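You operate a simulated robot arm through the tools that you are given. There is no shell and no other tool.

You run a simulated robot arm. Do the job below in one go: nothing can be reset, and whatever is moved stays where it is left.

TASK
Braid lines 1 to 5 of the braid card.

The check looks at the end state, three seconds after you hand in, the way a careful person would. Anything else that was tipped, shoved, dropped, spilled or broken makes it a failure.

THE ROBOT
A 7-joint arm with a two-finger parallel gripper, fixed in place. Base frame: the origin is on the floor under the middle of its stand, x ahead of it, y to its left, z up; the work surface is at about z = 0.8. Lengths are in m, angles in rad, forces in N, time in s.
With the tool pointing down near the work surface it reaches from about 0.3 to 0.7 m from the base axis. Its first joint turns from -1.152 to 1.152 rad. Payload 1.57 kg.
Tool frame: the origin (TCP) lies between the finger pads and is the grasp point; the fingertips stand 0.03 m ahead of it; z points along the fingers, y is the line along which they close. Largest opening 0.11 m; finger width 0.024, thickness 0.012; the body of the gripper, 0.048 by 0.112 m, starts 0.078 m behind the TCP.
Orientation is that of the tool frame in the base frame, as a unit quaternion [x, y, z, w]. With the fingers straight down and closing along the base's y, the tool's x points along the base's -x, its y along +y and its z along -z.

THE INTERFACE
- The arm moves only by the tool send_rows. Its argument "commands" is a list of rows, each a list of 7 numbers: the turn, a rotation vector about the tool's x, y, z in rad, then the shift along the tool's x, y, z in m, then the opening in per cent of the stroke, from 0 (shut) to 100 (fully open). In form: [[ax, ay, az, tx, ty, tz, fingers], ...]. A call has 1 to 20 rows; each row is the pose to reach, as a shift and turn from the pose commanded when the call began, along the tool's axes at that moment. Rows are played at 5 a second. More than 0.05 m and 0.15 rad between two rows, or a gripper value outside its range, and nothing of the call is played. Where a pose cannot be reached the arm comes as near as it can. A force on the tool above 40 N (or 10 N above the force at the start of the call, whichever is more), or a blocked arm, ends the call early, and 0.2 s more pass. The fingers move at their own pace (about 0.108 m/s each) and stop on an object; they squeeze with about 36 N. The grip force told is the motor's: it shows also when the fingers shut on nothing. Time passes only in rows, and 0.2 s behind the last, so rows that repeat a pose let the fingers close. The reply holds the time, the measured pose of the TCP, the force on the tool along the base axes, the opening and the grip force, in the units named above and with some noise, with the torque about the TCP (base axes, N m) and any sound that the robot's microphone picked up, and new pictures: "show" is both (left out), scene, wrist or none.
- Cameras (640 x 400 px; columns grow to the right, rows downward): "scene" is fixed at [0.1785, -0.4076, 1.4007]; the picture's right is [0.59, -0.80, 0.00], its down [-0.49, -0.36, -0.79] and it looks along [0.64, 0.47, -0.61] (base axes); focal length 214 px, centre (320, 200). "wrist" rides on the gripper at [0.07, 0.016, -0.141] in the tool frame; the picture's right is [-0.23, 0.97, 0.00], its down [-0.86, -0.20, -0.48] and it looks along [-0.47, -0.11, 0.88] (tool axes); focal length 222 px, centre (320, 200). There is no depth. A picture from a camera that has moved, and an enlarged one, comes with that camera's place and axes in the base frame and with its lens.
- enlarge(camera, box): a new picture of the part [left, top, right, bottom] of that camera's present view, enlarged. It takes no simulated time.
- hand_in(): hands the job in; it is judged then, once.

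Places have to be worked out from the pictures, the camera data and where the tool is seen. Open the gripper and draw the arm clear of the work before you hand the job in, unless the task says otherwise.

The tools are called after "Call:" as a command line: name --pt "numbers of a row" for each row, then --argument value for the rest, lists and objects as JSON in quotes. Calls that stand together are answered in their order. send_rows: Moves the arm, as the interface text tells. Its arguments: {"type":"object","properties":{"commands":{"type":"array","items":{"type":"array","items":{"type":"number"}}},"show":{"type":"string","enum":["both","scene","wrist","none"]}},"required":["commands"]} The other tools are called the same way: enlarge (camera, box) takes an enlarged picture of a part of a camera's view; hand_in () hands the job in.

At the start:

```text
time: 0.0
position: [0.3154, -0.1749, 1.2986]
orientation: [0.0, 1.0, -0.001, 0.0]
ft_force: [0.0, -0.4, 0.1]
wrist_torque: [-0.02, 0.0, 0.02]
finger_gap: 0.11
grasp_force: 0.0
```

scene: 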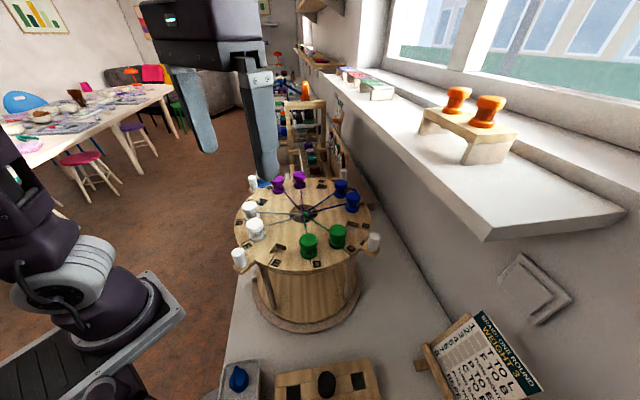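
wrist: 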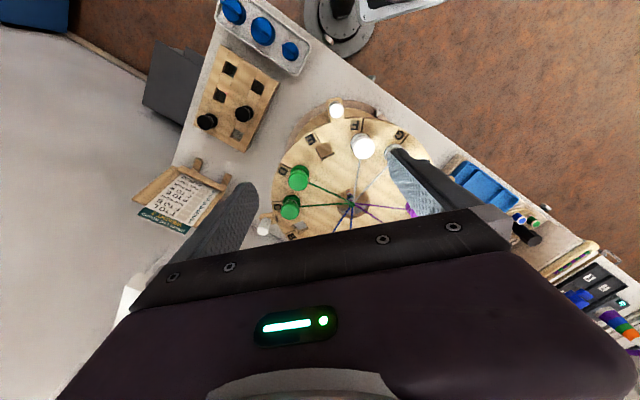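

I see a round kumihimo-like stand with coloured bobbins and a braid card leaning near it. I'll enlarge the card and the stand in both views before moving anything.

Call:
enlarge --camera "scene" --box '[400, 300, 560, 400]'

Call:
enlarge --camera "wrist" --box '[120, 150, 248, 230]'

Call:
enlarge --camera "scene" --box '[220, 160, 400, 272]'

Call:
enlarge --camera "wrist" --box '[240, 90, 450, 222]'

```text
4.00 times, centred on (480, 350) of scene
camera zoom: at [0.1785, -0.4076, 1.4007], right [0.59, -0.8, 0.0], down [-0.49, -0.36, -0.79], along [0.64, 0.47, -0.61], focal length 858 px, centre (-320, -400)
```

zoom: 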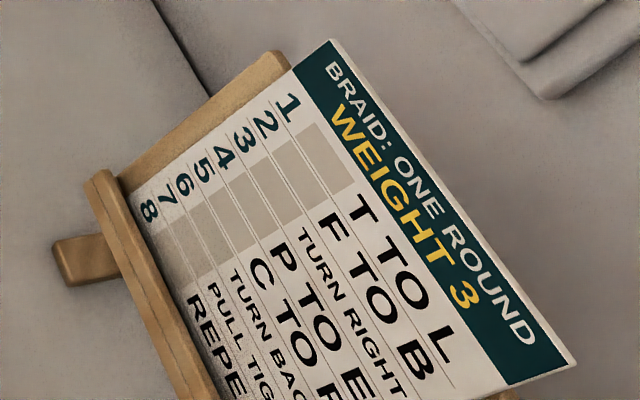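

```text
5.00 times, centred on (184, 190) of wrist
camera zoom: at [0.2453, -0.1593, 1.4392], right [0.23, 0.97, 0.0], down [0.86, -0.2, 0.48], along [0.47, -0.11, -0.88], focal length 1111 px, centre (1000, 250)
```

zoom: 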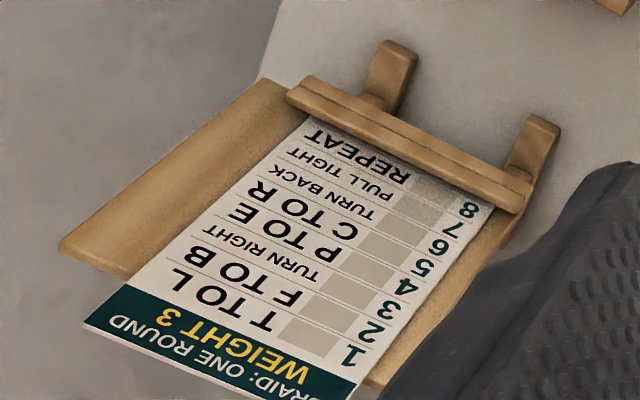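

```text
3.56 times, centred on (310, 216) of scene
camera zoom: at [0.1785, -0.4076, 1.4007], right [0.59, -0.8, 0.0], down [-0.49, -0.36, -0.79], along [0.64, 0.47, -0.61], focal length 763 px, centre (356, 143)
```

zoom: 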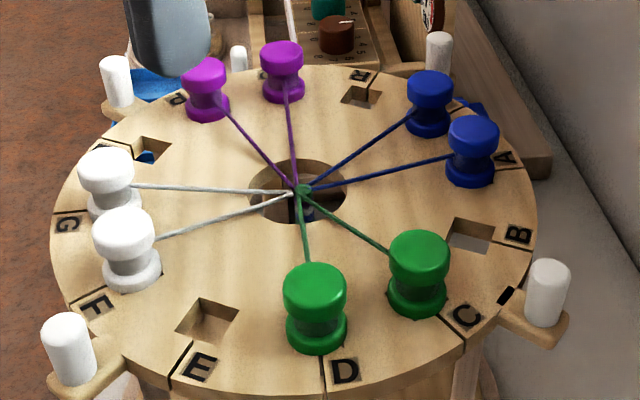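

```text
3.03 times, centred on (345, 156) of wrist
camera zoom: at [0.2453, -0.1593, 1.4392], right [0.23, 0.97, 0.0], down [0.86, -0.2, 0.48], along [0.47, -0.11, -0.88], focal length 673 px, centre (244, 333)
```

zoom: 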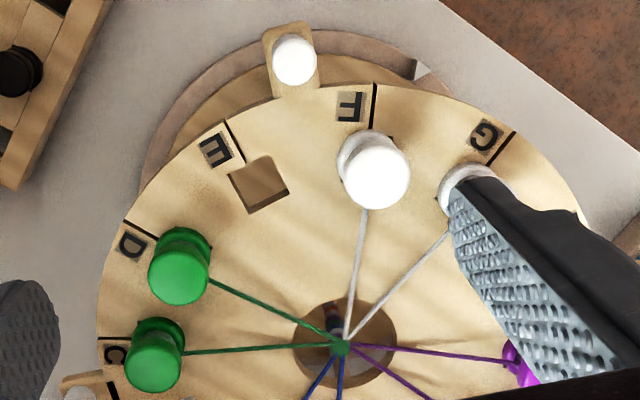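

The card reads: 1 T→L, 2 F→B, 3 TURN RIGHT, 4 P→E, 5 C→R, with a header "WEIGHT 3". I'll look closer at the other items on the table (blue weights, block with holes, dial, other signs) for what "turn" and "weight" mean here.

Call:
enlarge --camera "scene" --box '[200, 330, 400, 400]'

Call:
enlarge --camera "scene" --box '[240, 60, 400, 190]'

Call:
enlarge --camera "wrist" --box '[160, 0, 330, 160]'

Call:
enlarge --camera "wrist" --box '[430, 140, 640, 360]'

Call:
enlarge --camera "scene" --box '[330, 50, 540, 180]'

Call:
enlarge --camera "scene" --box '[220, 220, 400, 340]'

```text
3.20 times, centred on (300, 365) of scene
camera zoom: at [0.1785, -0.4076, 1.4007], right [0.59, -0.8, 0.0], down [-0.49, -0.36, -0.79], along [0.64, 0.47, -0.61], focal length 686 px, centre (384, -328)
```

zoom: 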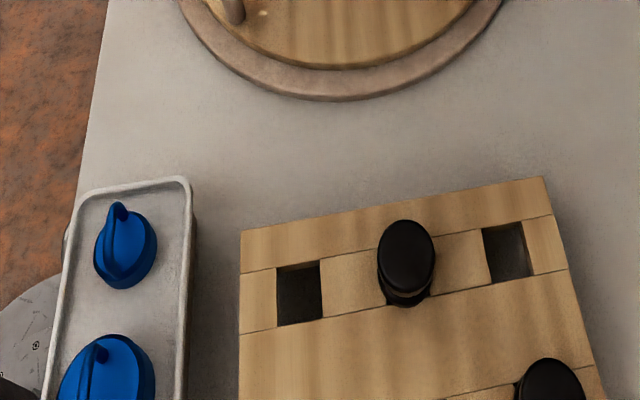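

```text
3.08 times, centred on (320, 125) of scene
camera zoom: at [0.1785, -0.4076, 1.4007], right [0.59, -0.8, 0.0], down [-0.49, -0.36, -0.79], along [0.64, 0.47, -0.61], focal length 660 px, centre (320, 431)
```

zoom: 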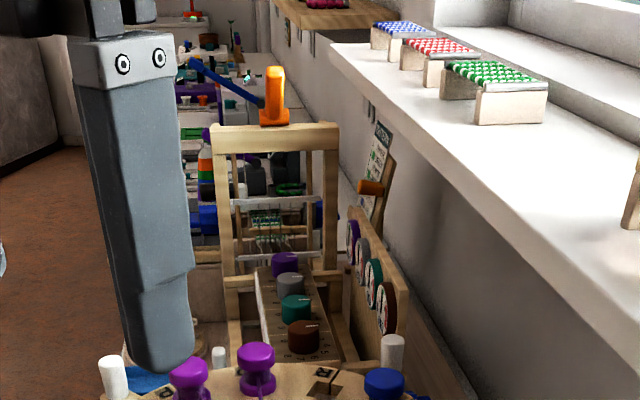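

```text
2.50 times, centred on (245, 80) of wrist
camera zoom: at [0.2453, -0.1593, 1.4392], right [0.23, 0.97, 0.0], down [0.86, -0.2, 0.48], along [0.47, -0.11, -0.88], focal length 555 px, centre (508, 500)
```

zoom: 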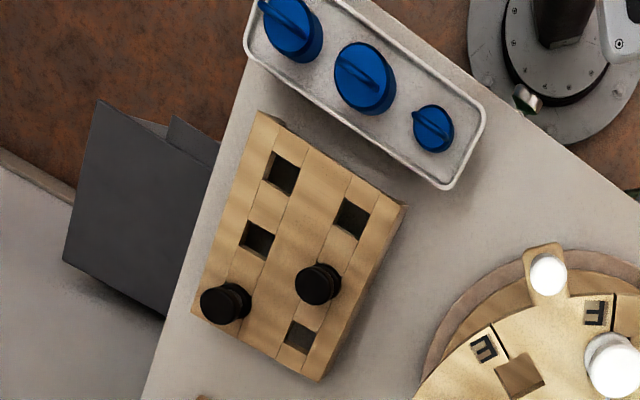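

```text
1.82 times, centred on (535, 250) of wrist
camera zoom: at [0.2453, -0.1593, 1.4392], right [0.23, 0.97, 0.0], down [0.86, -0.2, 0.48], along [0.47, -0.11, -0.88], focal length 404 px, centre (-71, 109)
```

zoom: 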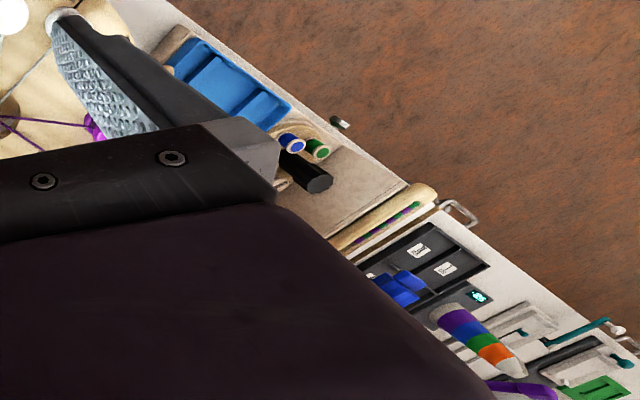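

```text
3.05 times, centred on (435, 115) of scene
camera zoom: at [0.1785, -0.4076, 1.4007], right [0.59, -0.8, 0.0], down [-0.49, -0.36, -0.79], along [0.64, 0.47, -0.61], focal length 654 px, centre (-30, 459)
```

zoom: 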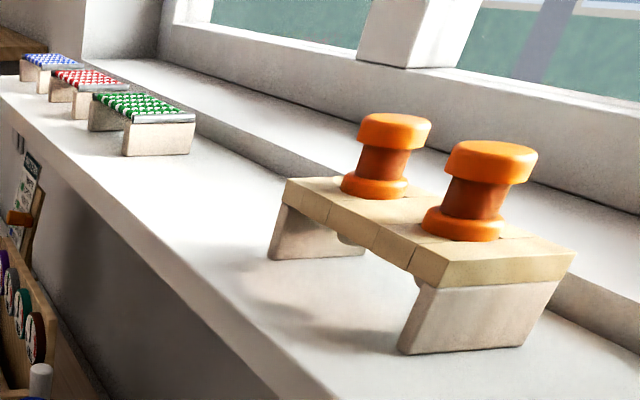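

```text
3.33 times, centred on (310, 280) of scene
camera zoom: at [0.1785, -0.4076, 1.4007], right [0.59, -0.8, 0.0], down [-0.49, -0.36, -0.79], along [0.64, 0.47, -0.61], focal length 715 px, centre (353, -67)
```

zoom: 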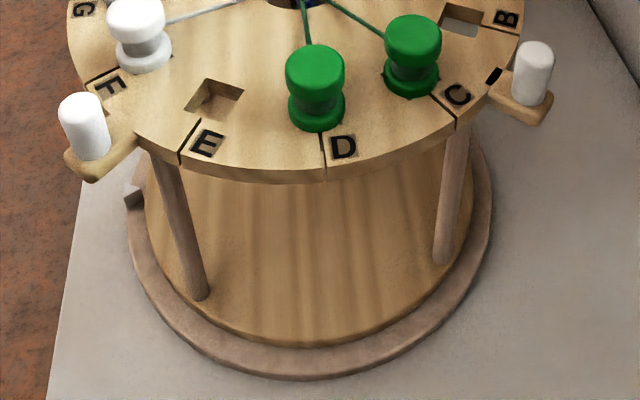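

The card wording is clear (T→L, F→B, turn right, P→E, C→R); the disk's centre triangulates to about (0.47, −0.146, 1.06), radius ~0.155 m. I'll move the gripper high over the far half of the disk so that the wrist camera sees the whole disk and all slot letters.

Call:
send_rows --pt "0 0 0 -0.037 0.006 -0.008 100" --pt "0 0 0 -0.074 0.012 -0.016 100" --pt "0 0 0 -0.111 0.018 -0.024 100" --pt "0 0 0 -0.148 0.024 -0.032 100" --pt "0 0 0 -0.185 0.03 -0.04 100" --pt "0 0 0 -0.185 0.03 -0.04 100"

```text
time: 1.4
position: [0.4561, -0.1331, 1.3106]
orientation: [0.0, 1.0, -0.001, 0.002]
ft_force: [1.0, -0.3, 0.4]
wrist_torque: [0.0, 0.0, -0.04]
finger_gap: 0.1101
grasp_force: 0.0
out of reach, approached as far as the arm can: row 3, 4, 5, 6
camera wrist: at [0.3862, -0.1172, 1.4515], right [0.23, 0.97, 0.0], down [0.85, -0.2, 0.48], along [0.47, -0.11, -0.88], focal length 222 px, centre (320, 200)
```

scene: 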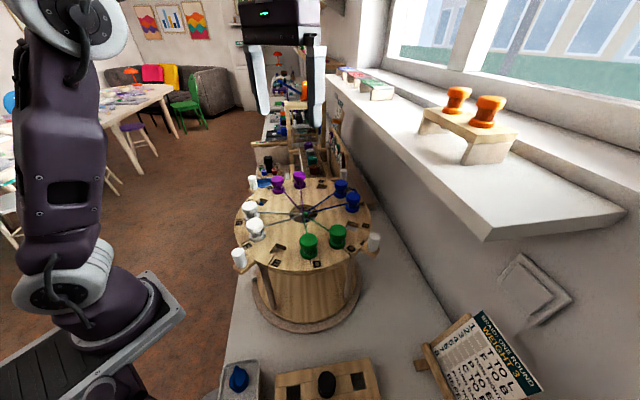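
wrist: 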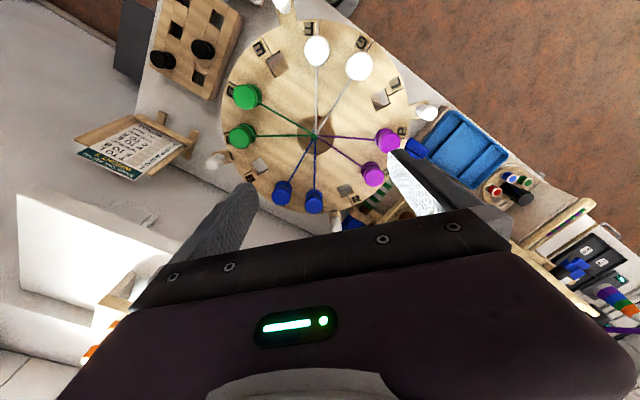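

Now the whole disk is in the wrist view. I'll enlarge it to read the letters and the rim marks.

Call:
enlarge --camera "wrist" --box '[200, 0, 440, 150]'

Call:
enlarge --camera "wrist" --box '[190, 110, 350, 220]'

Call:
enlarge --camera "wrist" --box '[310, 90, 450, 230]'

Call:
enlarge --camera "scene" --box '[230, 130, 390, 240]'

```text
2.67 times, centred on (320, 75) of wrist
camera zoom: at [0.3862, -0.1172, 1.4515], right [0.23, 0.97, 0.0], down [0.85, -0.2, 0.48], along [0.47, -0.11, -0.88], focal length 592 px, centre (320, 533)
```

zoom: 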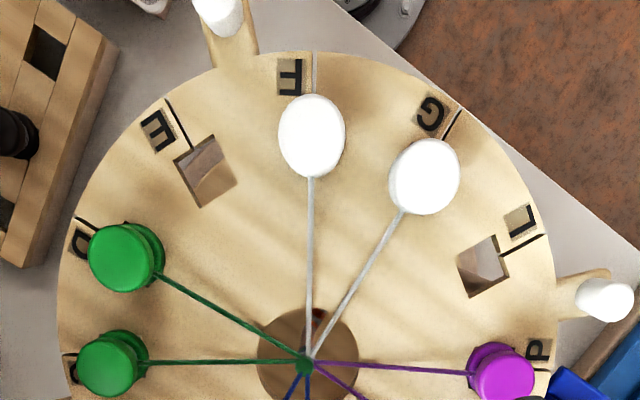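

```text
3.64 times, centred on (270, 165) of wrist
camera zoom: at [0.3862, -0.1172, 1.4515], right [0.23, 0.97, 0.0], down [0.85, -0.2, 0.48], along [0.47, -0.11, -0.88], focal length 808 px, centre (502, 327)
```

zoom: 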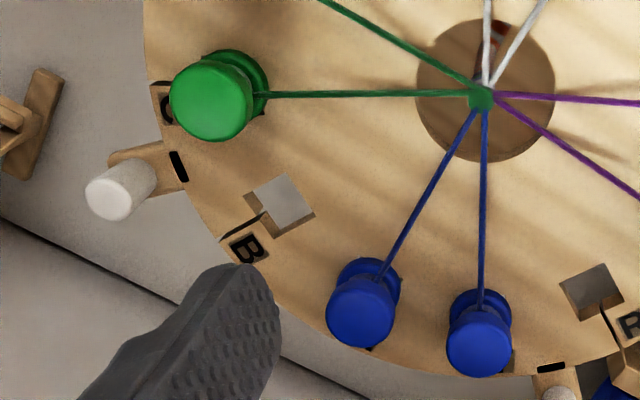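

```text
2.86 times, centred on (380, 160) of wrist
camera zoom: at [0.3862, -0.1172, 1.4515], right [0.23, 0.97, 0.0], down [0.85, -0.2, 0.48], along [0.47, -0.11, -0.88], focal length 635 px, centre (149, 314)
```

zoom: 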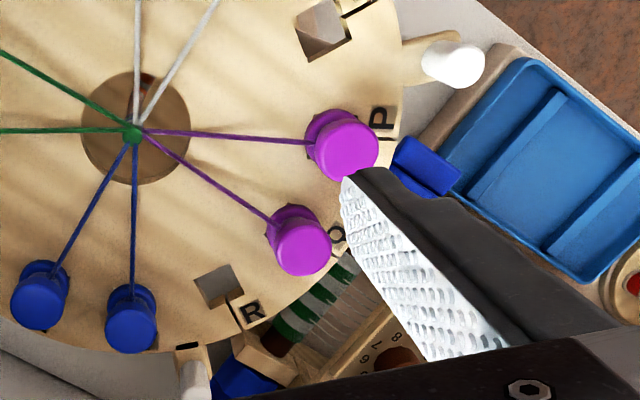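

```text
3.64 times, centred on (310, 185) of scene
camera zoom: at [0.1785, -0.4076, 1.4007], right [0.59, -0.8, 0.0], down [-0.49, -0.36, -0.79], along [0.64, 0.47, -0.61], focal length 780 px, centre (356, 254)
```

zoom: 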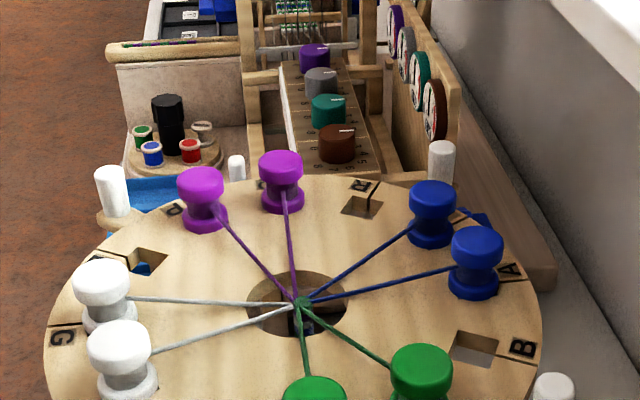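

The slots run clockwise A,B,C,D,E,F,G,L,P,O,R,T, with B, E, L, R empty — the four destinations. Now I need to understand the turning mechanism, so I'll zoom hard on the handles, the black marks and the base.

Call:
enlarge --camera "wrist" --box '[200, 140, 250, 175]'

Call:
enlarge --camera "wrist" --box '[310, 190, 370, 232]'

Call:
enlarge --camera "wrist" --box '[255, 0, 315, 40]'

Call:
enlarge --camera "wrist" --box '[385, 80, 455, 140]'

Call:
enlarge --camera "scene" --box '[345, 220, 395, 260]'

Call:
enlarge --camera "scene" --box '[225, 240, 295, 300]'

Call:
enlarge --camera "scene" --box '[320, 240, 390, 320]'

```text
11.43 times, centred on (225, 158) of wrist
camera zoom: at [0.3862, -0.1172, 1.4515], right [0.23, 0.97, 0.0], down [0.85, -0.2, 0.48], along [0.47, -0.11, -0.88], focal length 2538 px, centre (1406, 686)
```

zoom: 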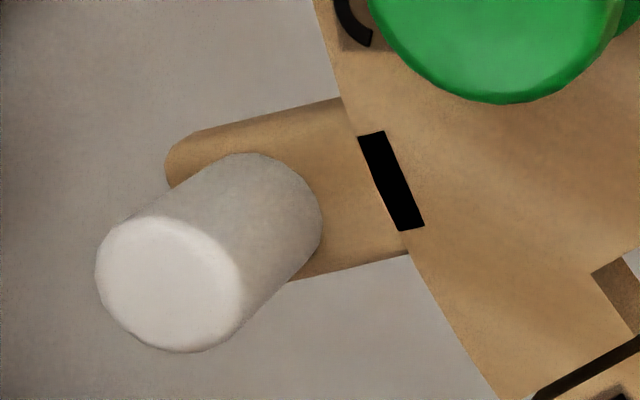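

```text
9.52 times, centred on (340, 211) of wrist
camera zoom: at [0.3862, -0.1172, 1.4515], right [0.23, 0.97, 0.0], down [0.85, -0.2, 0.48], along [0.47, -0.11, -0.88], focal length 2116 px, centre (130, 95)
```

zoom: 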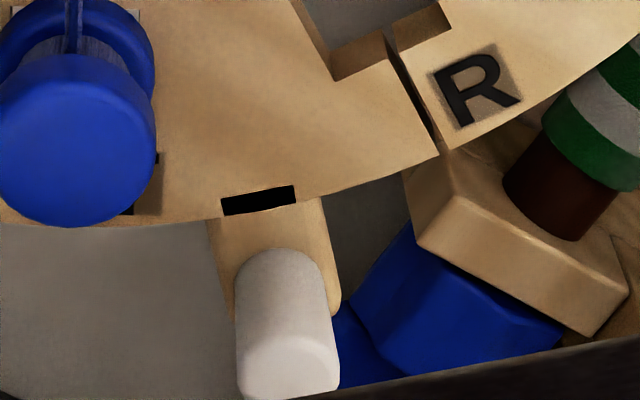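

```text
10.00 times, centred on (285, 20) of wrist
camera zoom: at [0.3862, -0.1172, 1.4515], right [0.23, 0.97, 0.0], down [0.85, -0.2, 0.48], along [0.47, -0.11, -0.88], focal length 2221 px, centre (670, 2000)
```

zoom: 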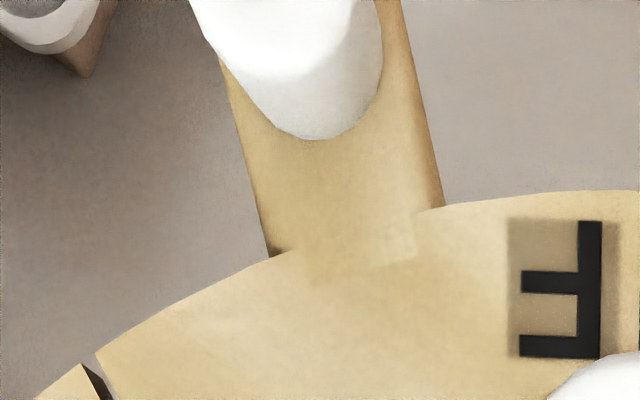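

```text
6.67 times, centred on (420, 110) of wrist
camera zoom: at [0.3862, -0.1172, 1.4515], right [0.23, 0.97, 0.0], down [0.85, -0.2, 0.48], along [0.47, -0.11, -0.88], focal length 1481 px, centre (-347, 800)
```

zoom: 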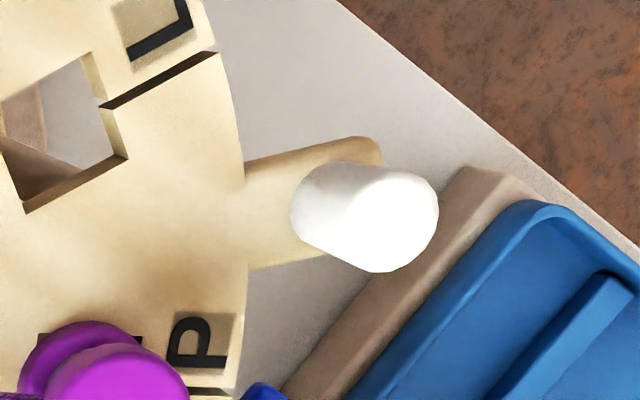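

```text
10.00 times, centred on (370, 240) of scene
camera zoom: at [0.1785, -0.4076, 1.4007], right [0.59, -0.8, 0.0], down [-0.49, -0.36, -0.79], along [0.64, 0.47, -0.61], focal length 2145 px, centre (-180, -200)
```

zoom: 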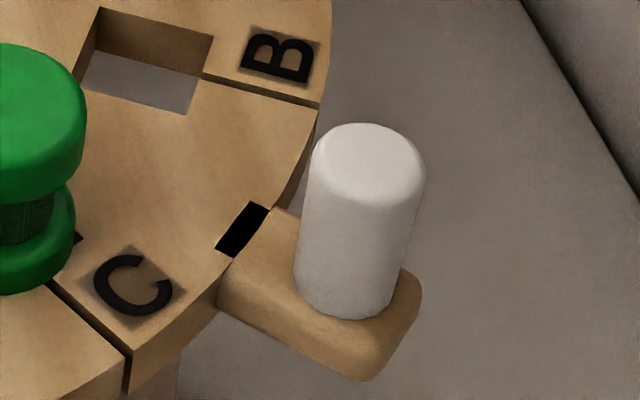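

```text
6.67 times, centred on (260, 270) of scene
camera zoom: at [0.1785, -0.4076, 1.4007], right [0.59, -0.8, 0.0], down [-0.49, -0.36, -0.79], along [0.64, 0.47, -0.61], focal length 1430 px, centre (720, -267)
```

zoom: 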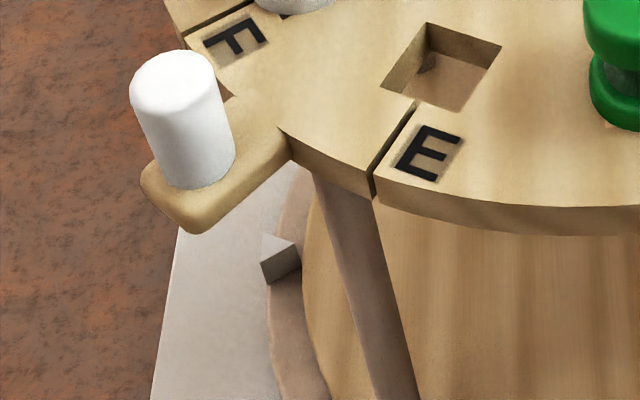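

```text
5.00 times, centred on (355, 280) of scene
camera zoom: at [0.1785, -0.4076, 1.4007], right [0.59, -0.8, 0.0], down [-0.49, -0.36, -0.79], along [0.64, 0.47, -0.61], focal length 1072 px, centre (145, -200)
```

zoom: 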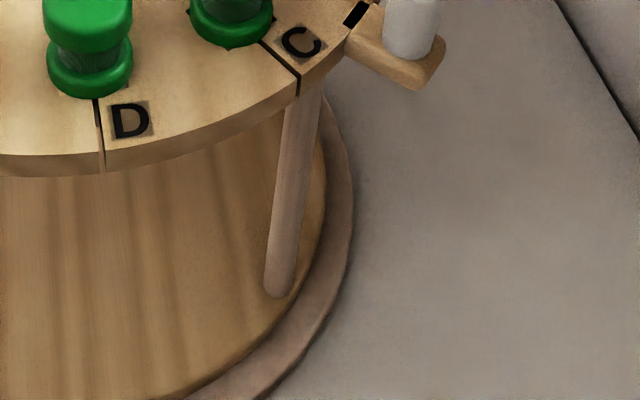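

The disk carries four peg handles and two black rim marks (at 0° and −90°), and there's a grey block on the base ring. I'll swing to the left side of the stand and look at the base for stops or a reference pointer.

Call:
send_rows --pt "0 0 0.1 0.019 0.031 0.016 100" --pt "0 0 0.2 0.037 0.061 0.031 100" --pt "0 0 0.3 0.056 0.092 0.047 100" --pt "0 0 0.4 0.074 0.123 0.063 100" --pt "0 0 0.5 0.093 0.154 0.079 100" --pt "0 0 0.6 0.111 0.184 0.094 100" --pt "0 0 0.7 0.13 0.215 0.11 100" --pt "0 0 0.7 0.13 0.215 0.11 100"

```text
time: 3.2
position: [0.3267, 0.0803, 1.1991]
orientation: [0.344, 0.939, 0.0, 0.0]
ft_force: [-0.1, -1.0, 1.5]
wrist_torque: [-0.02, 0.01, 0.01]
finger_gap: 0.11
grasp_force: 0.1
camera wrist: at [0.2836, 0.1368, 1.3401], right [0.8, 0.6, 0.0], down [0.52, -0.7, 0.48], along [0.29, -0.38, -0.88], focal length 222 px, centre (320, 200)
```

scene: 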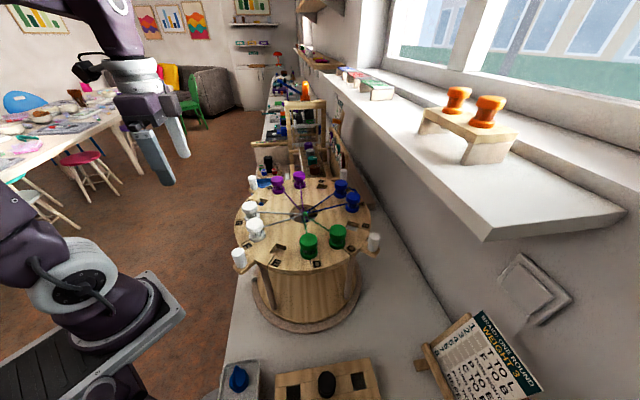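
wrist: 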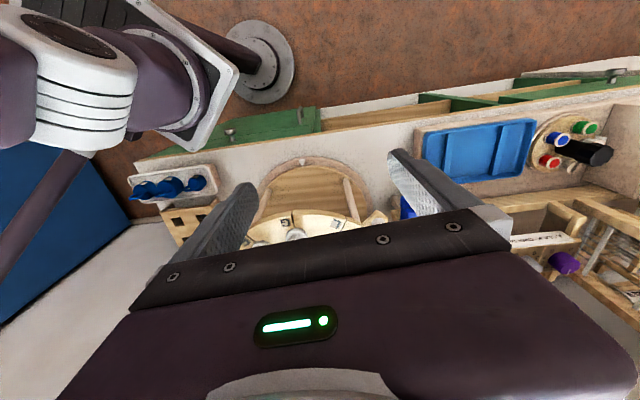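

The base's left front is visible between the fingers. I'll enlarge that.

Call:
enlarge --camera "wrist" --box '[240, 140, 400, 240]'

Call:
enlarge --camera "wrist" --box '[120, 150, 240, 240]'

```text
4.00 times, centred on (320, 190) of wrist
camera zoom: at [0.2836, 0.1368, 1.3401], right [0.8, 0.6, 0.0], down [0.52, -0.7, 0.48], along [0.29, -0.38, -0.88], focal length 888 px, centre (320, 240)
```

zoom: 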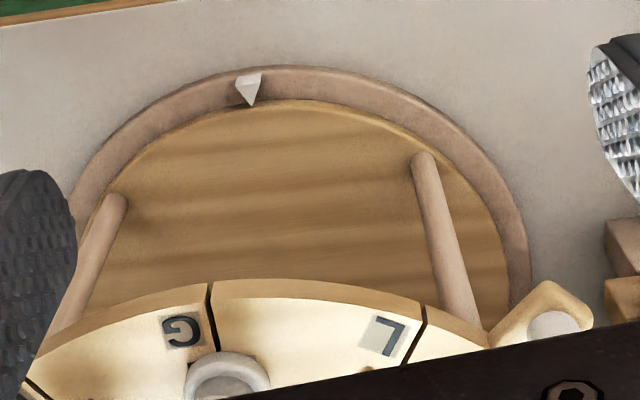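

```text
4.44 times, centred on (180, 195) of wrist
camera zoom: at [0.2836, 0.1368, 1.3401], right [0.8, 0.6, 0.0], down [0.52, -0.7, 0.48], along [0.29, -0.38, -0.88], focal length 987 px, centre (942, 222)
```

zoom: 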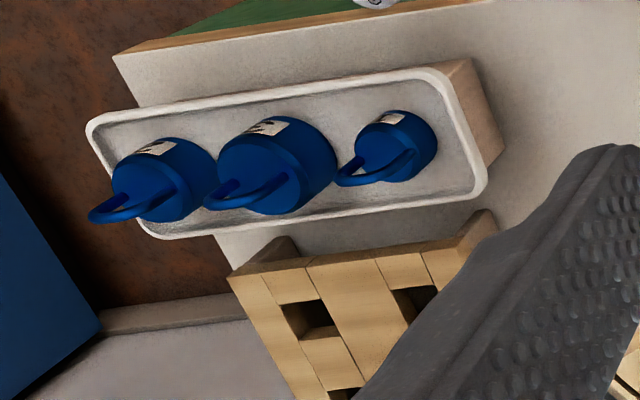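

A white pointer is fixed on the base ring at about 135° (below G). I'll zoom further for marks on the turning base disc and on the weights' tags.

Call:
enlarge --camera "wrist" --box '[285, 150, 325, 175]'

Call:
enlarge --camera "wrist" --box '[135, 165, 225, 215]'

Call:
enlarge --camera "scene" --box '[245, 255, 325, 335]'

Call:
enlarge --camera "scene" --box '[310, 250, 390, 335]'

Call:
enlarge --camera "wrist" --box '[380, 100, 640, 280]'

Call:
enlarge --camera "wrist" --box '[330, 160, 390, 220]'

```text
16.00 times, centred on (305, 162) of wrist
camera zoom: at [0.2836, 0.1368, 1.3401], right [0.8, 0.6, 0.0], down [0.52, -0.7, 0.48], along [0.29, -0.38, -0.88], focal length 3554 px, centre (560, 800)
```

zoom: 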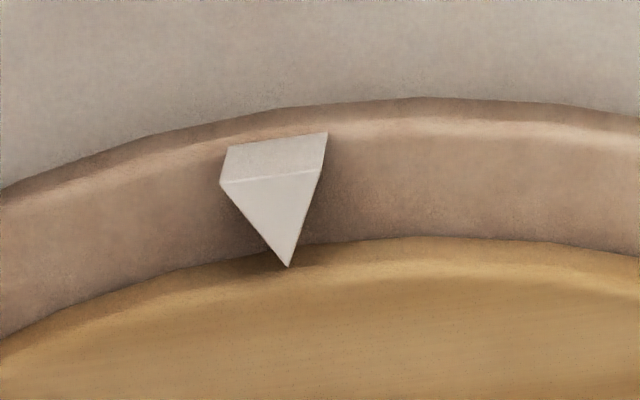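

```text
7.11 times, centred on (180, 190) of wrist
camera zoom: at [0.2836, 0.1368, 1.3401], right [0.8, 0.6, 0.0], down [0.52, -0.7, 0.48], along [0.29, -0.38, -0.88], focal length 1580 px, centre (1316, 271)
```

zoom: 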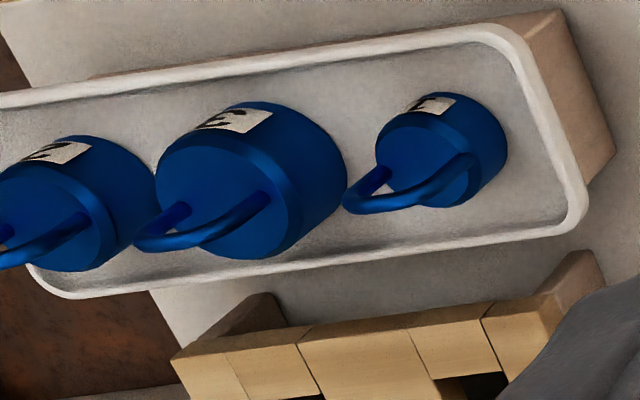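

```text
5.00 times, centred on (285, 295) of scene
camera zoom: at [0.1784, -0.4076, 1.4007], right [0.59, -0.8, 0.0], down [-0.49, -0.36, -0.79], along [0.64, 0.47, -0.61], focal length 1072 px, centre (495, -275)
```

zoom: 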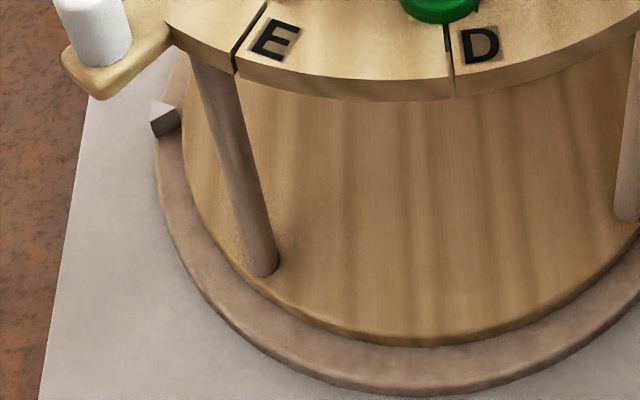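

```text
4.71 times, centred on (350, 292) of scene
camera zoom: at [0.1784, -0.4076, 1.4007], right [0.59, -0.8, 0.0], down [-0.49, -0.36, -0.79], along [0.64, 0.47, -0.61], focal length 1009 px, centre (179, -235)
```

zoom: 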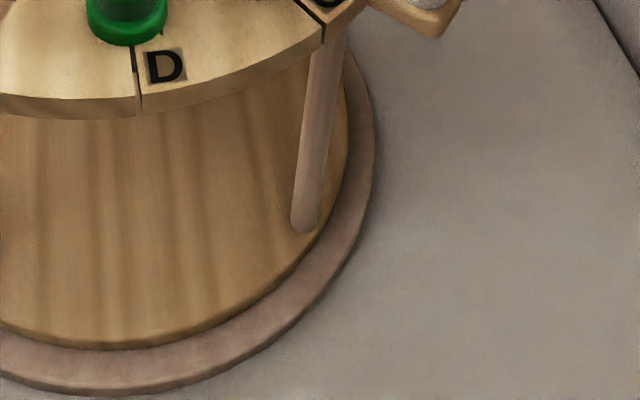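

```text
2.22 times, centred on (510, 190) of wrist
camera zoom: at [0.2836, 0.1368, 1.3401], right [0.8, 0.6, 0.0], down [0.52, -0.7, 0.48], along [0.29, -0.38, -0.88], focal length 494 px, centre (-102, 222)
```

zoom: 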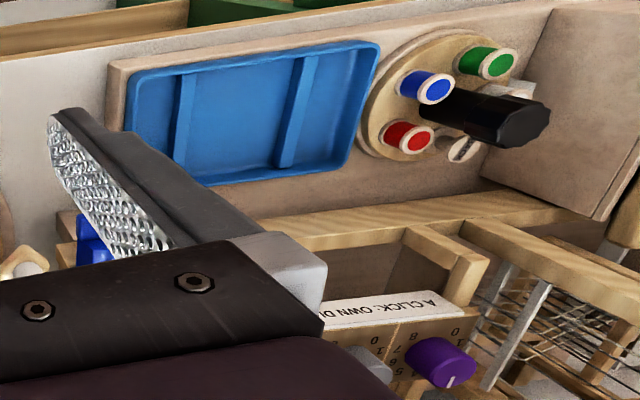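

```text
6.67 times, centred on (360, 190) of wrist
camera zoom: at [0.2836, 0.1368, 1.3401], right [0.8, 0.6, 0.0], down [0.52, -0.7, 0.48], along [0.29, -0.38, -0.88], focal length 1481 px, centre (53, 267)
```

zoom: 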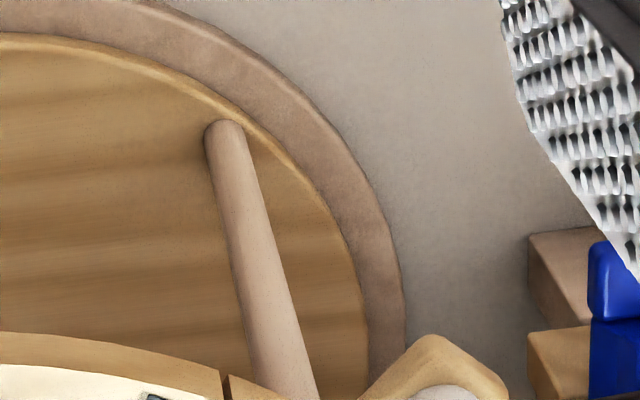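

The weights carry tags (one reads 3), and I need to know whether a weight already hangs below the disk. I'll swing to the left of the stand and lower the wrist camera to look under the disk from the side.

Call:
send_rows --pt "0 0 0.12 0 0.022 0.02 100" --pt "0 0 0.24 -0.001 0.044 0.04 100" --pt "0 0 0.36 -0.002 0.066 0.06 100" --pt "0 0 0.48 -0.003 0.088 0.08 100" --pt "0 0 0.6 -0.004 0.108 0.1 100" --pt "0 0 0.6 -0.004 0.108 0.1 100" --show "none"

```text
time: 4.6
position: [0.3997, 0.1615, 1.1015]
orientation: [0.606, 0.795, 0.0, 0.001]
ft_force: [0.5, 0.4, -0.6]
wrist_torque: [0.0, -0.02, 0.01]
finger_gap: 0.11
grasp_force: 0.1
```

The yaw succeeded; now I tilt the gripper so the wrist camera looks nearly horizontally towards the space under the disk.

Call:
send_rows --pt "0 -0.13 0 -0.002 0.002 0.012 100" --pt "0 -0.26 0 -0.004 0.004 0.024 100" --pt "0 -0.39 0 -0.006 0.006 0.036 100" --pt "0 -0.52 0 -0.008 0.009 0.048 100" --pt "0 -0.65 0 -0.01 0.012 0.06 100" --pt "0 -0.78 0 -0.013 0.014 0.07 100" --pt "0 -0.9 0 -0.015 0.016 0.08 100" --pt "0 -0.9 0 -0.015 0.016 0.08 100"

```text
time: 6.4
position: [0.4211, 0.1501, 1.0212]
orientation: [0.544, 0.717, -0.264, 0.348]
ft_force: [0.3, -0.8, 0.4]
wrist_torque: [-0.03, 0.01, 0.02]
finger_gap: 0.1098
grasp_force: 0.2
camera wrist: at [0.3956, 0.303, 1.0533], right [0.98, 0.12, 0.18], down [-0.15, -0.2, 0.97], along [0.16, -0.97, -0.18], focal length 222 px, centre (320, 200)
```

scene: 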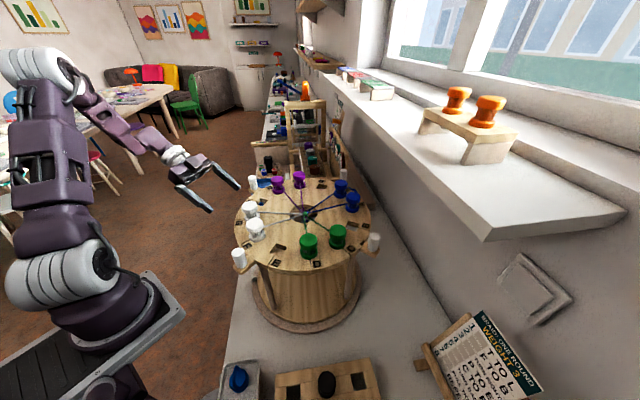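
wrist: 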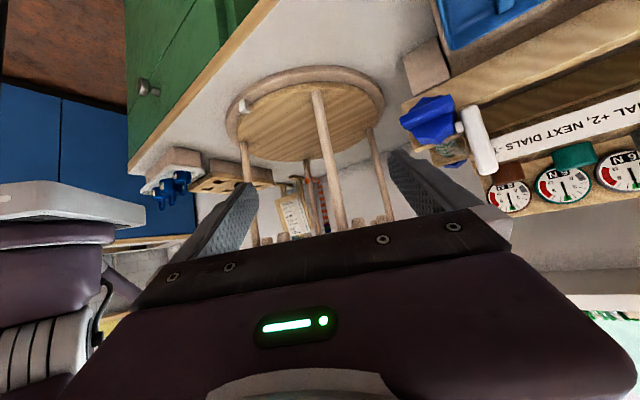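

Now I can see under the disk. I'll enlarge the space between the posts and the reading on the pointer.

Call:
enlarge --camera "wrist" --box '[210, 60, 420, 240]'

Call:
enlarge --camera "wrist" --box '[265, 160, 365, 240]'

Call:
enlarge --camera "wrist" --box '[220, 70, 300, 130]'

Call:
enlarge --camera "wrist" --box '[400, 80, 640, 240]'

```text
2.22 times, centred on (315, 150) of wrist
camera zoom: at [0.3956, 0.303, 1.0533], right [0.98, 0.12, 0.18], down [-0.15, -0.2, 0.97], along [0.16, -0.97, -0.18], focal length 494 px, centre (331, 311)
```

zoom: 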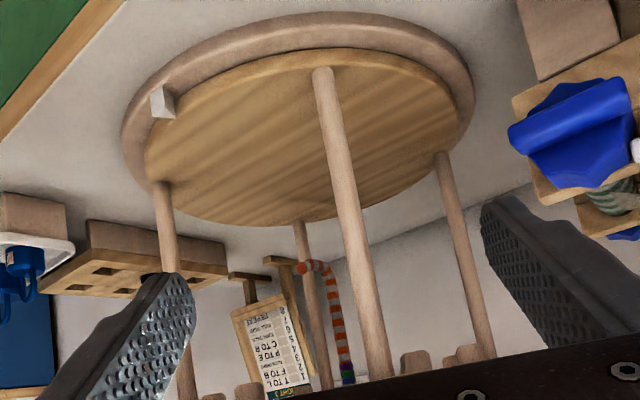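

```text
5.00 times, centred on (315, 200) of wrist
camera zoom: at [0.3956, 0.303, 1.0533], right [0.98, 0.12, 0.18], down [-0.15, -0.2, 0.97], along [0.16, -0.97, -0.18], focal length 1111 px, centre (345, 200)
```

zoom: 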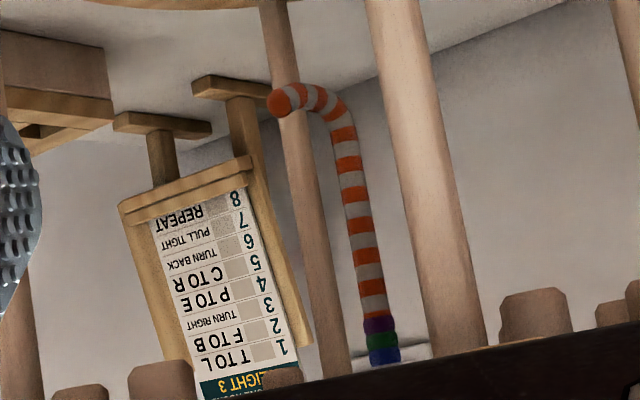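

```text
6.67 times, centred on (260, 100) of wrist
camera zoom: at [0.3956, 0.303, 1.0533], right [0.98, 0.12, 0.18], down [-0.15, -0.2, 0.97], along [0.16, -0.97, -0.18], focal length 1481 px, centre (720, 867)
```

zoom: 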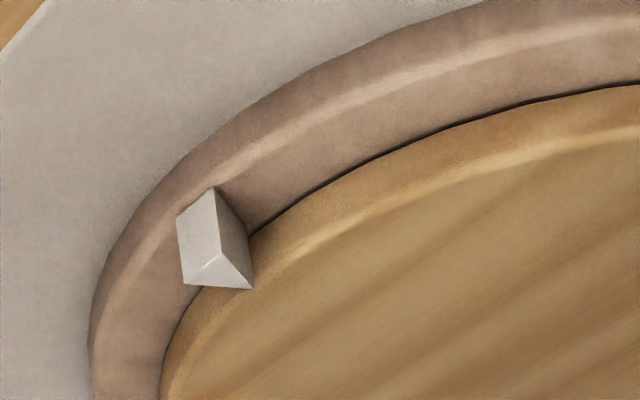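

```text
2.50 times, centred on (520, 160) of wrist
camera zoom: at [0.3956, 0.303, 1.0533], right [0.98, 0.12, 0.18], down [-0.15, -0.2, 0.97], along [0.16, -0.97, -0.18], focal length 555 px, centre (-180, 300)
```

zoom: 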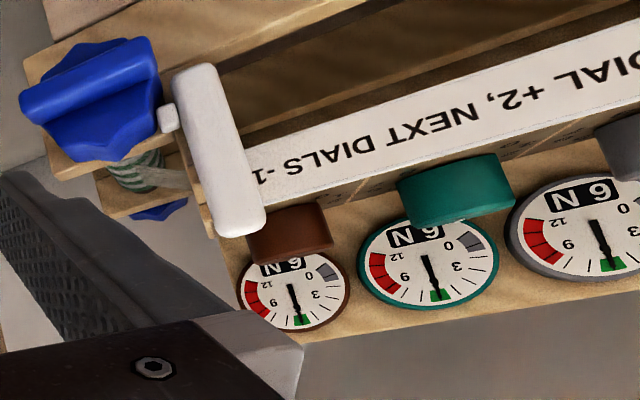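

No weight hangs from the braid; the card's numbered lines don't include one, so I'll keep to lines 1–5. I'll check the far side of the base for a second pointer and marks, zooming in on that arc.

Call:
enlarge --camera "wrist" --box '[310, 110, 400, 170]'

Call:
enlarge --camera "wrist" --box '[230, 110, 320, 170]'

Call:
enlarge --camera "wrist" --box '[300, 55, 400, 120]'

Call:
enlarge --camera "scene" --box '[330, 160, 400, 220]'

```text
6.67 times, centred on (355, 140) of wrist
camera zoom: at [0.3956, 0.303, 1.0533], right [0.98, 0.12, 0.18], down [-0.15, -0.2, 0.97], along [0.16, -0.97, -0.18], focal length 1481 px, centre (87, 600)
```

zoom: 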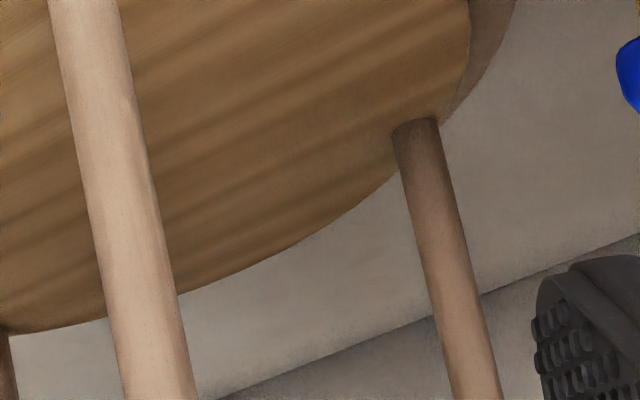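

```text
6.67 times, centred on (275, 140) of wrist
camera zoom: at [0.3956, 0.303, 1.0533], right [0.98, 0.12, 0.18], down [-0.15, -0.2, 0.97], along [0.16, -0.97, -0.18], focal length 1481 px, centre (620, 600)
```

zoom: 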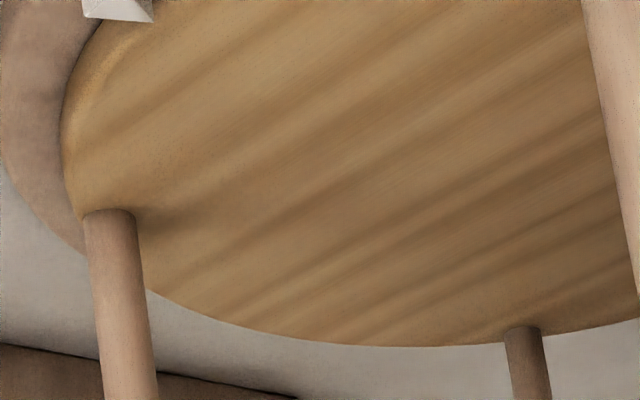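

```text
6.15 times, centred on (350, 88) of wrist
camera zoom: at [0.3956, 0.303, 1.0533], right [0.98, 0.12, 0.18], down [-0.15, -0.2, 0.97], along [0.16, -0.97, -0.18], focal length 1367 px, centre (135, 892)
```

zoom: 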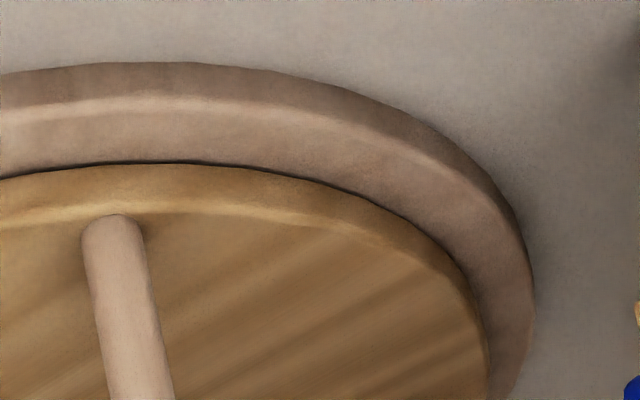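

```text
6.67 times, centred on (365, 190) of scene
camera zoom: at [0.1785, -0.4075, 1.4007], right [0.59, -0.8, 0.0], down [-0.49, -0.36, -0.79], along [0.64, 0.47, -0.61], focal length 1430 px, centre (20, 267)
```

zoom: 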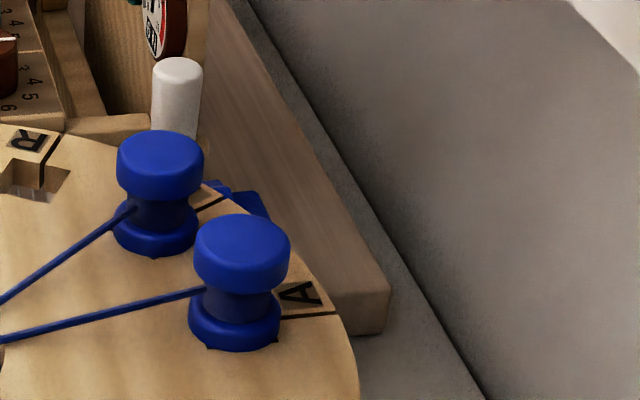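

Only one pointer exists on the base. A clockwise quarter turn would bring P/C exactly to where T/F sit now, which fits the card. I see brown stubs under the disk – the bobbin pegs poking through; I'll zoom on them to judge peg shape and depth.

Call:
enlarge --camera "wrist" --box '[340, 205, 410, 245]'

Call:
enlarge --camera "wrist" --box '[255, 215, 325, 255]'

Call:
enlarge --camera "scene" --box '[295, 220, 355, 260]'

Call:
enlarge --camera "scene" --box '[235, 195, 285, 250]'

```text
9.14 times, centred on (375, 225) of wrist
camera zoom: at [0.3956, 0.303, 1.0533], right [0.98, 0.12, 0.18], down [-0.15, -0.2, 0.97], along [0.16, -0.97, -0.18], focal length 2031 px, centre (-183, -29)
```

zoom: 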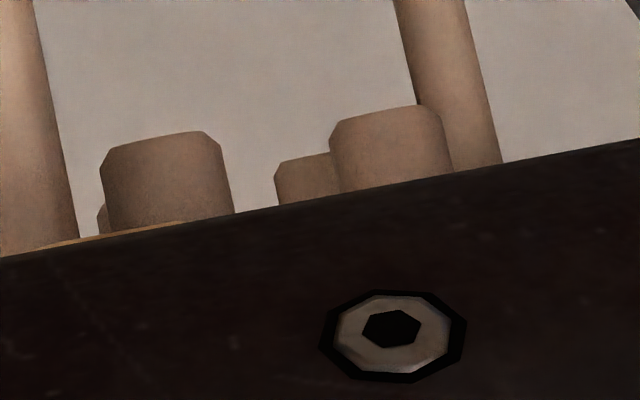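

```text
9.14 times, centred on (290, 235) of wrist
camera zoom: at [0.3956, 0.303, 1.0533], right [0.98, 0.12, 0.18], down [-0.15, -0.2, 0.97], along [0.16, -0.97, -0.18], focal length 2031 px, centre (594, -120)
```

zoom: 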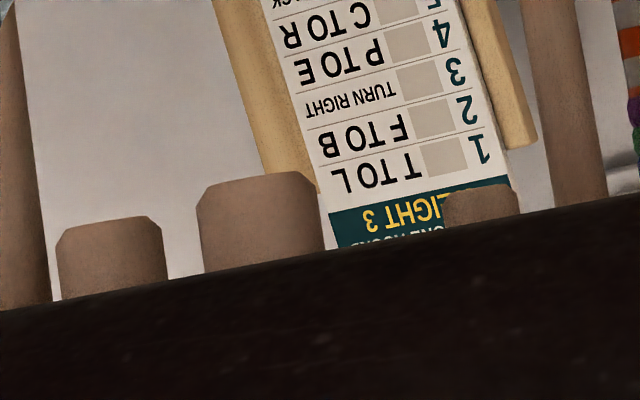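

```text
10.00 times, centred on (325, 240) of scene
camera zoom: at [0.1785, -0.4075, 1.4007], right [0.59, -0.8, 0.0], down [-0.49, -0.36, -0.79], along [0.64, 0.47, -0.61], focal length 2145 px, centre (270, -200)
```

zoom: 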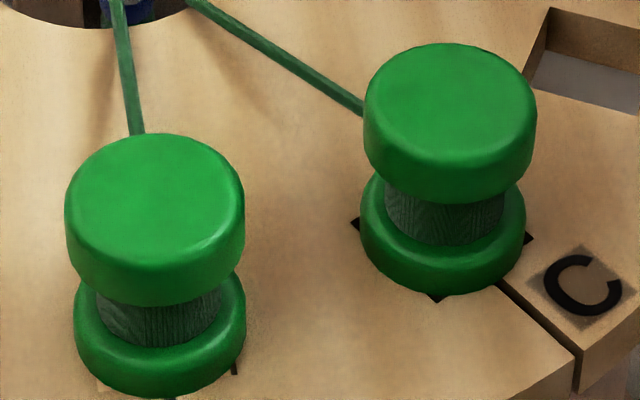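

```text
7.27 times, centred on (260, 222) of scene
camera zoom: at [0.1785, -0.4075, 1.4007], right [0.59, -0.8, 0.0], down [-0.49, -0.36, -0.79], along [0.64, 0.47, -0.61], focal length 1560 px, centre (756, 36)
```

zoom: 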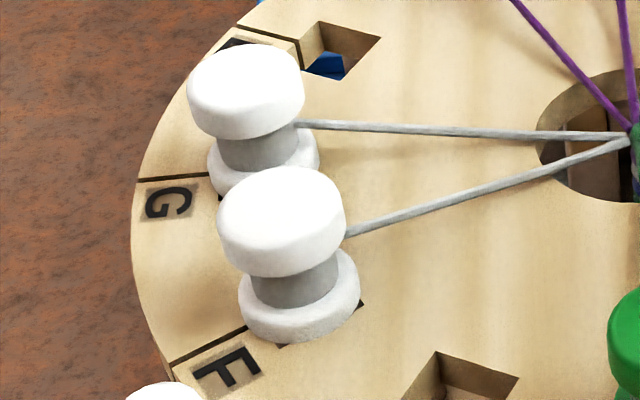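

The pegs look ~24 mm wide with chamfered ends in ~28 mm square holes. From triangulating the four empty holes, the disk centre is (0.468, −0.1445), slot radius 0.120, slots at 15°+30°·k, disk top z≈1.061, bobbin tops ≈1.098. I'll raise and un-tilt the gripper back to fingers-down.

Call:
send_rows --pt "0 0.13 0 -0.017 -0.0024 -0.016 100" --pt "0 0.26 0 -0.034 -0.0048 -0.032 100" --pt "0 0.39 0 -0.05 -0.0072 -0.048 100" --pt "0 0.52 0 -0.067 -0.0096 -0.064 100" --pt "0 0.65 0 -0.084 -0.012 -0.08 100" --pt "0 0.78 0 -0.1 -0.0144 -0.096 100" --pt "0 0.9 0 -0.116 -0.0167 -0.1113 100" --pt "0 0.9 0 -0.116 -0.0167 -0.1113 100"

```text
time: 8.2
position: [0.4006, 0.1592, 1.1802]
orientation: [0.605, 0.796, 0.0, -0.001]
ft_force: [0.2, 0.0, -0.2]
wrist_torque: [0.0, 0.01, 0.03]
finger_gap: 0.1101
grasp_force: 0.1
camera wrist: at [0.3974, 0.2294, 1.3217], right [1.0, 0.04, 0.0], down [0.04, -0.88, 0.48], along [0.02, -0.48, -0.88], focal length 222 px, centre (320, 200)
```

scene: 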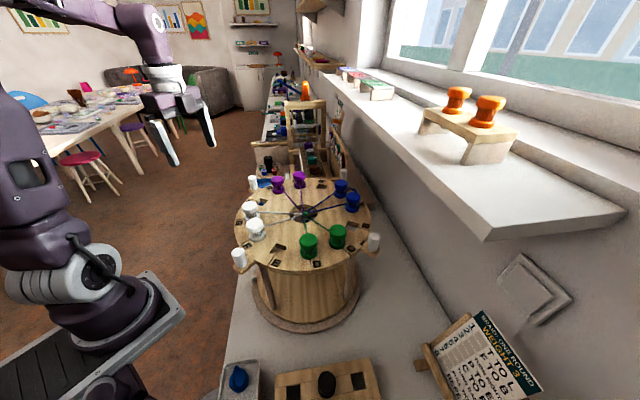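
wrist: 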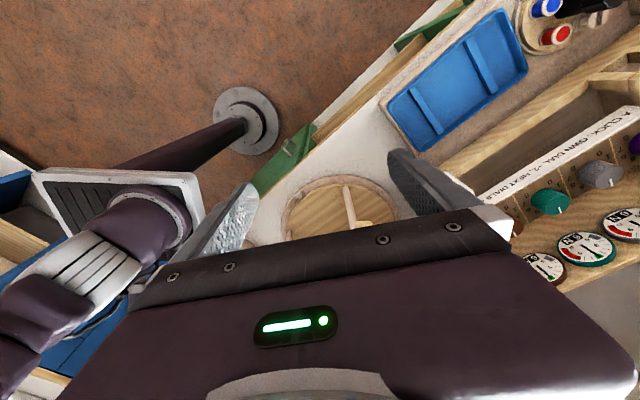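

Fingers are down again with the closing axis at ψ≈15.5°. Now I move over slot T (0.584, −0.176) at z≈1.18 with closing axis tangential (75°), pre-shaping to ~50 mm opening, to test reach and check alignment.

Call:
send_rows --pt "0 0 -0.1038 -0.0372 0.0087 0 45" --pt "0 0 -0.2076 -0.0743 0.0173 0 45" --pt "0 0 -0.3114 -0.1115 0.026 0 45" --pt "0 0 -0.4152 -0.1486 0.0346 0 45" --pt "0 0 -0.519 -0.1858 0.0433 0 45" --pt "0 0 -0.6228 -0.223 0.052 0 45" --pt "0 0 -0.7266 -0.2601 0.0606 0 45" --pt "0 0 -0.8304 -0.2973 0.0693 0 45" --pt "0 0 -0.9342 -0.3344 0.0779 0 45" --pt "0 0 -1.038 -0.3716 0.0866 0 45" --pt "0 0 -1.038 -0.3716 0.0866 0 45"

```text
time: 10.6
position: [0.5831, -0.1757, 1.181]
orientation: [0.129, 0.992, 0.0, -0.001]
ft_force: [0.4, -0.6, -0.2]
wrist_torque: [-0.02, 0.04, 0.03]
finger_gap: 0.0496
grasp_force: 0.0
out of reach, approached as far as the arm can: row 10
camera wrist: at [0.5197, -0.1431, 1.322], right [0.47, 0.88, 0.0], down [0.78, -0.41, 0.48], along [0.42, -0.23, -0.88], focal length 222 px, centre (320, 200)
```

scene: 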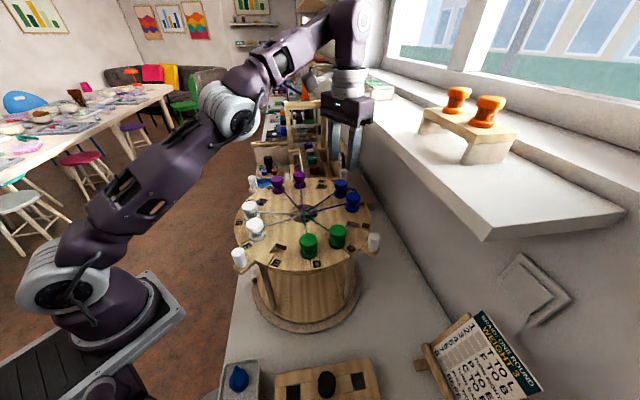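
wrist: 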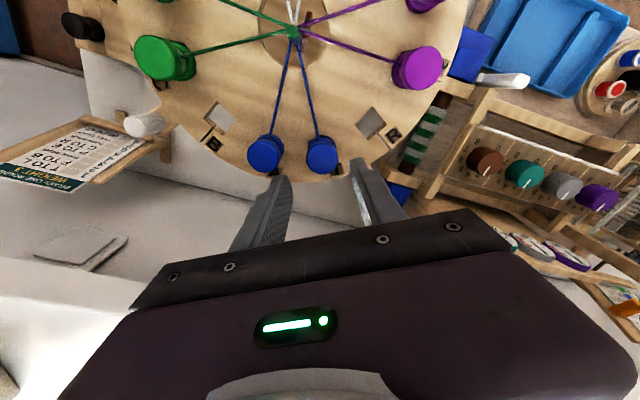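

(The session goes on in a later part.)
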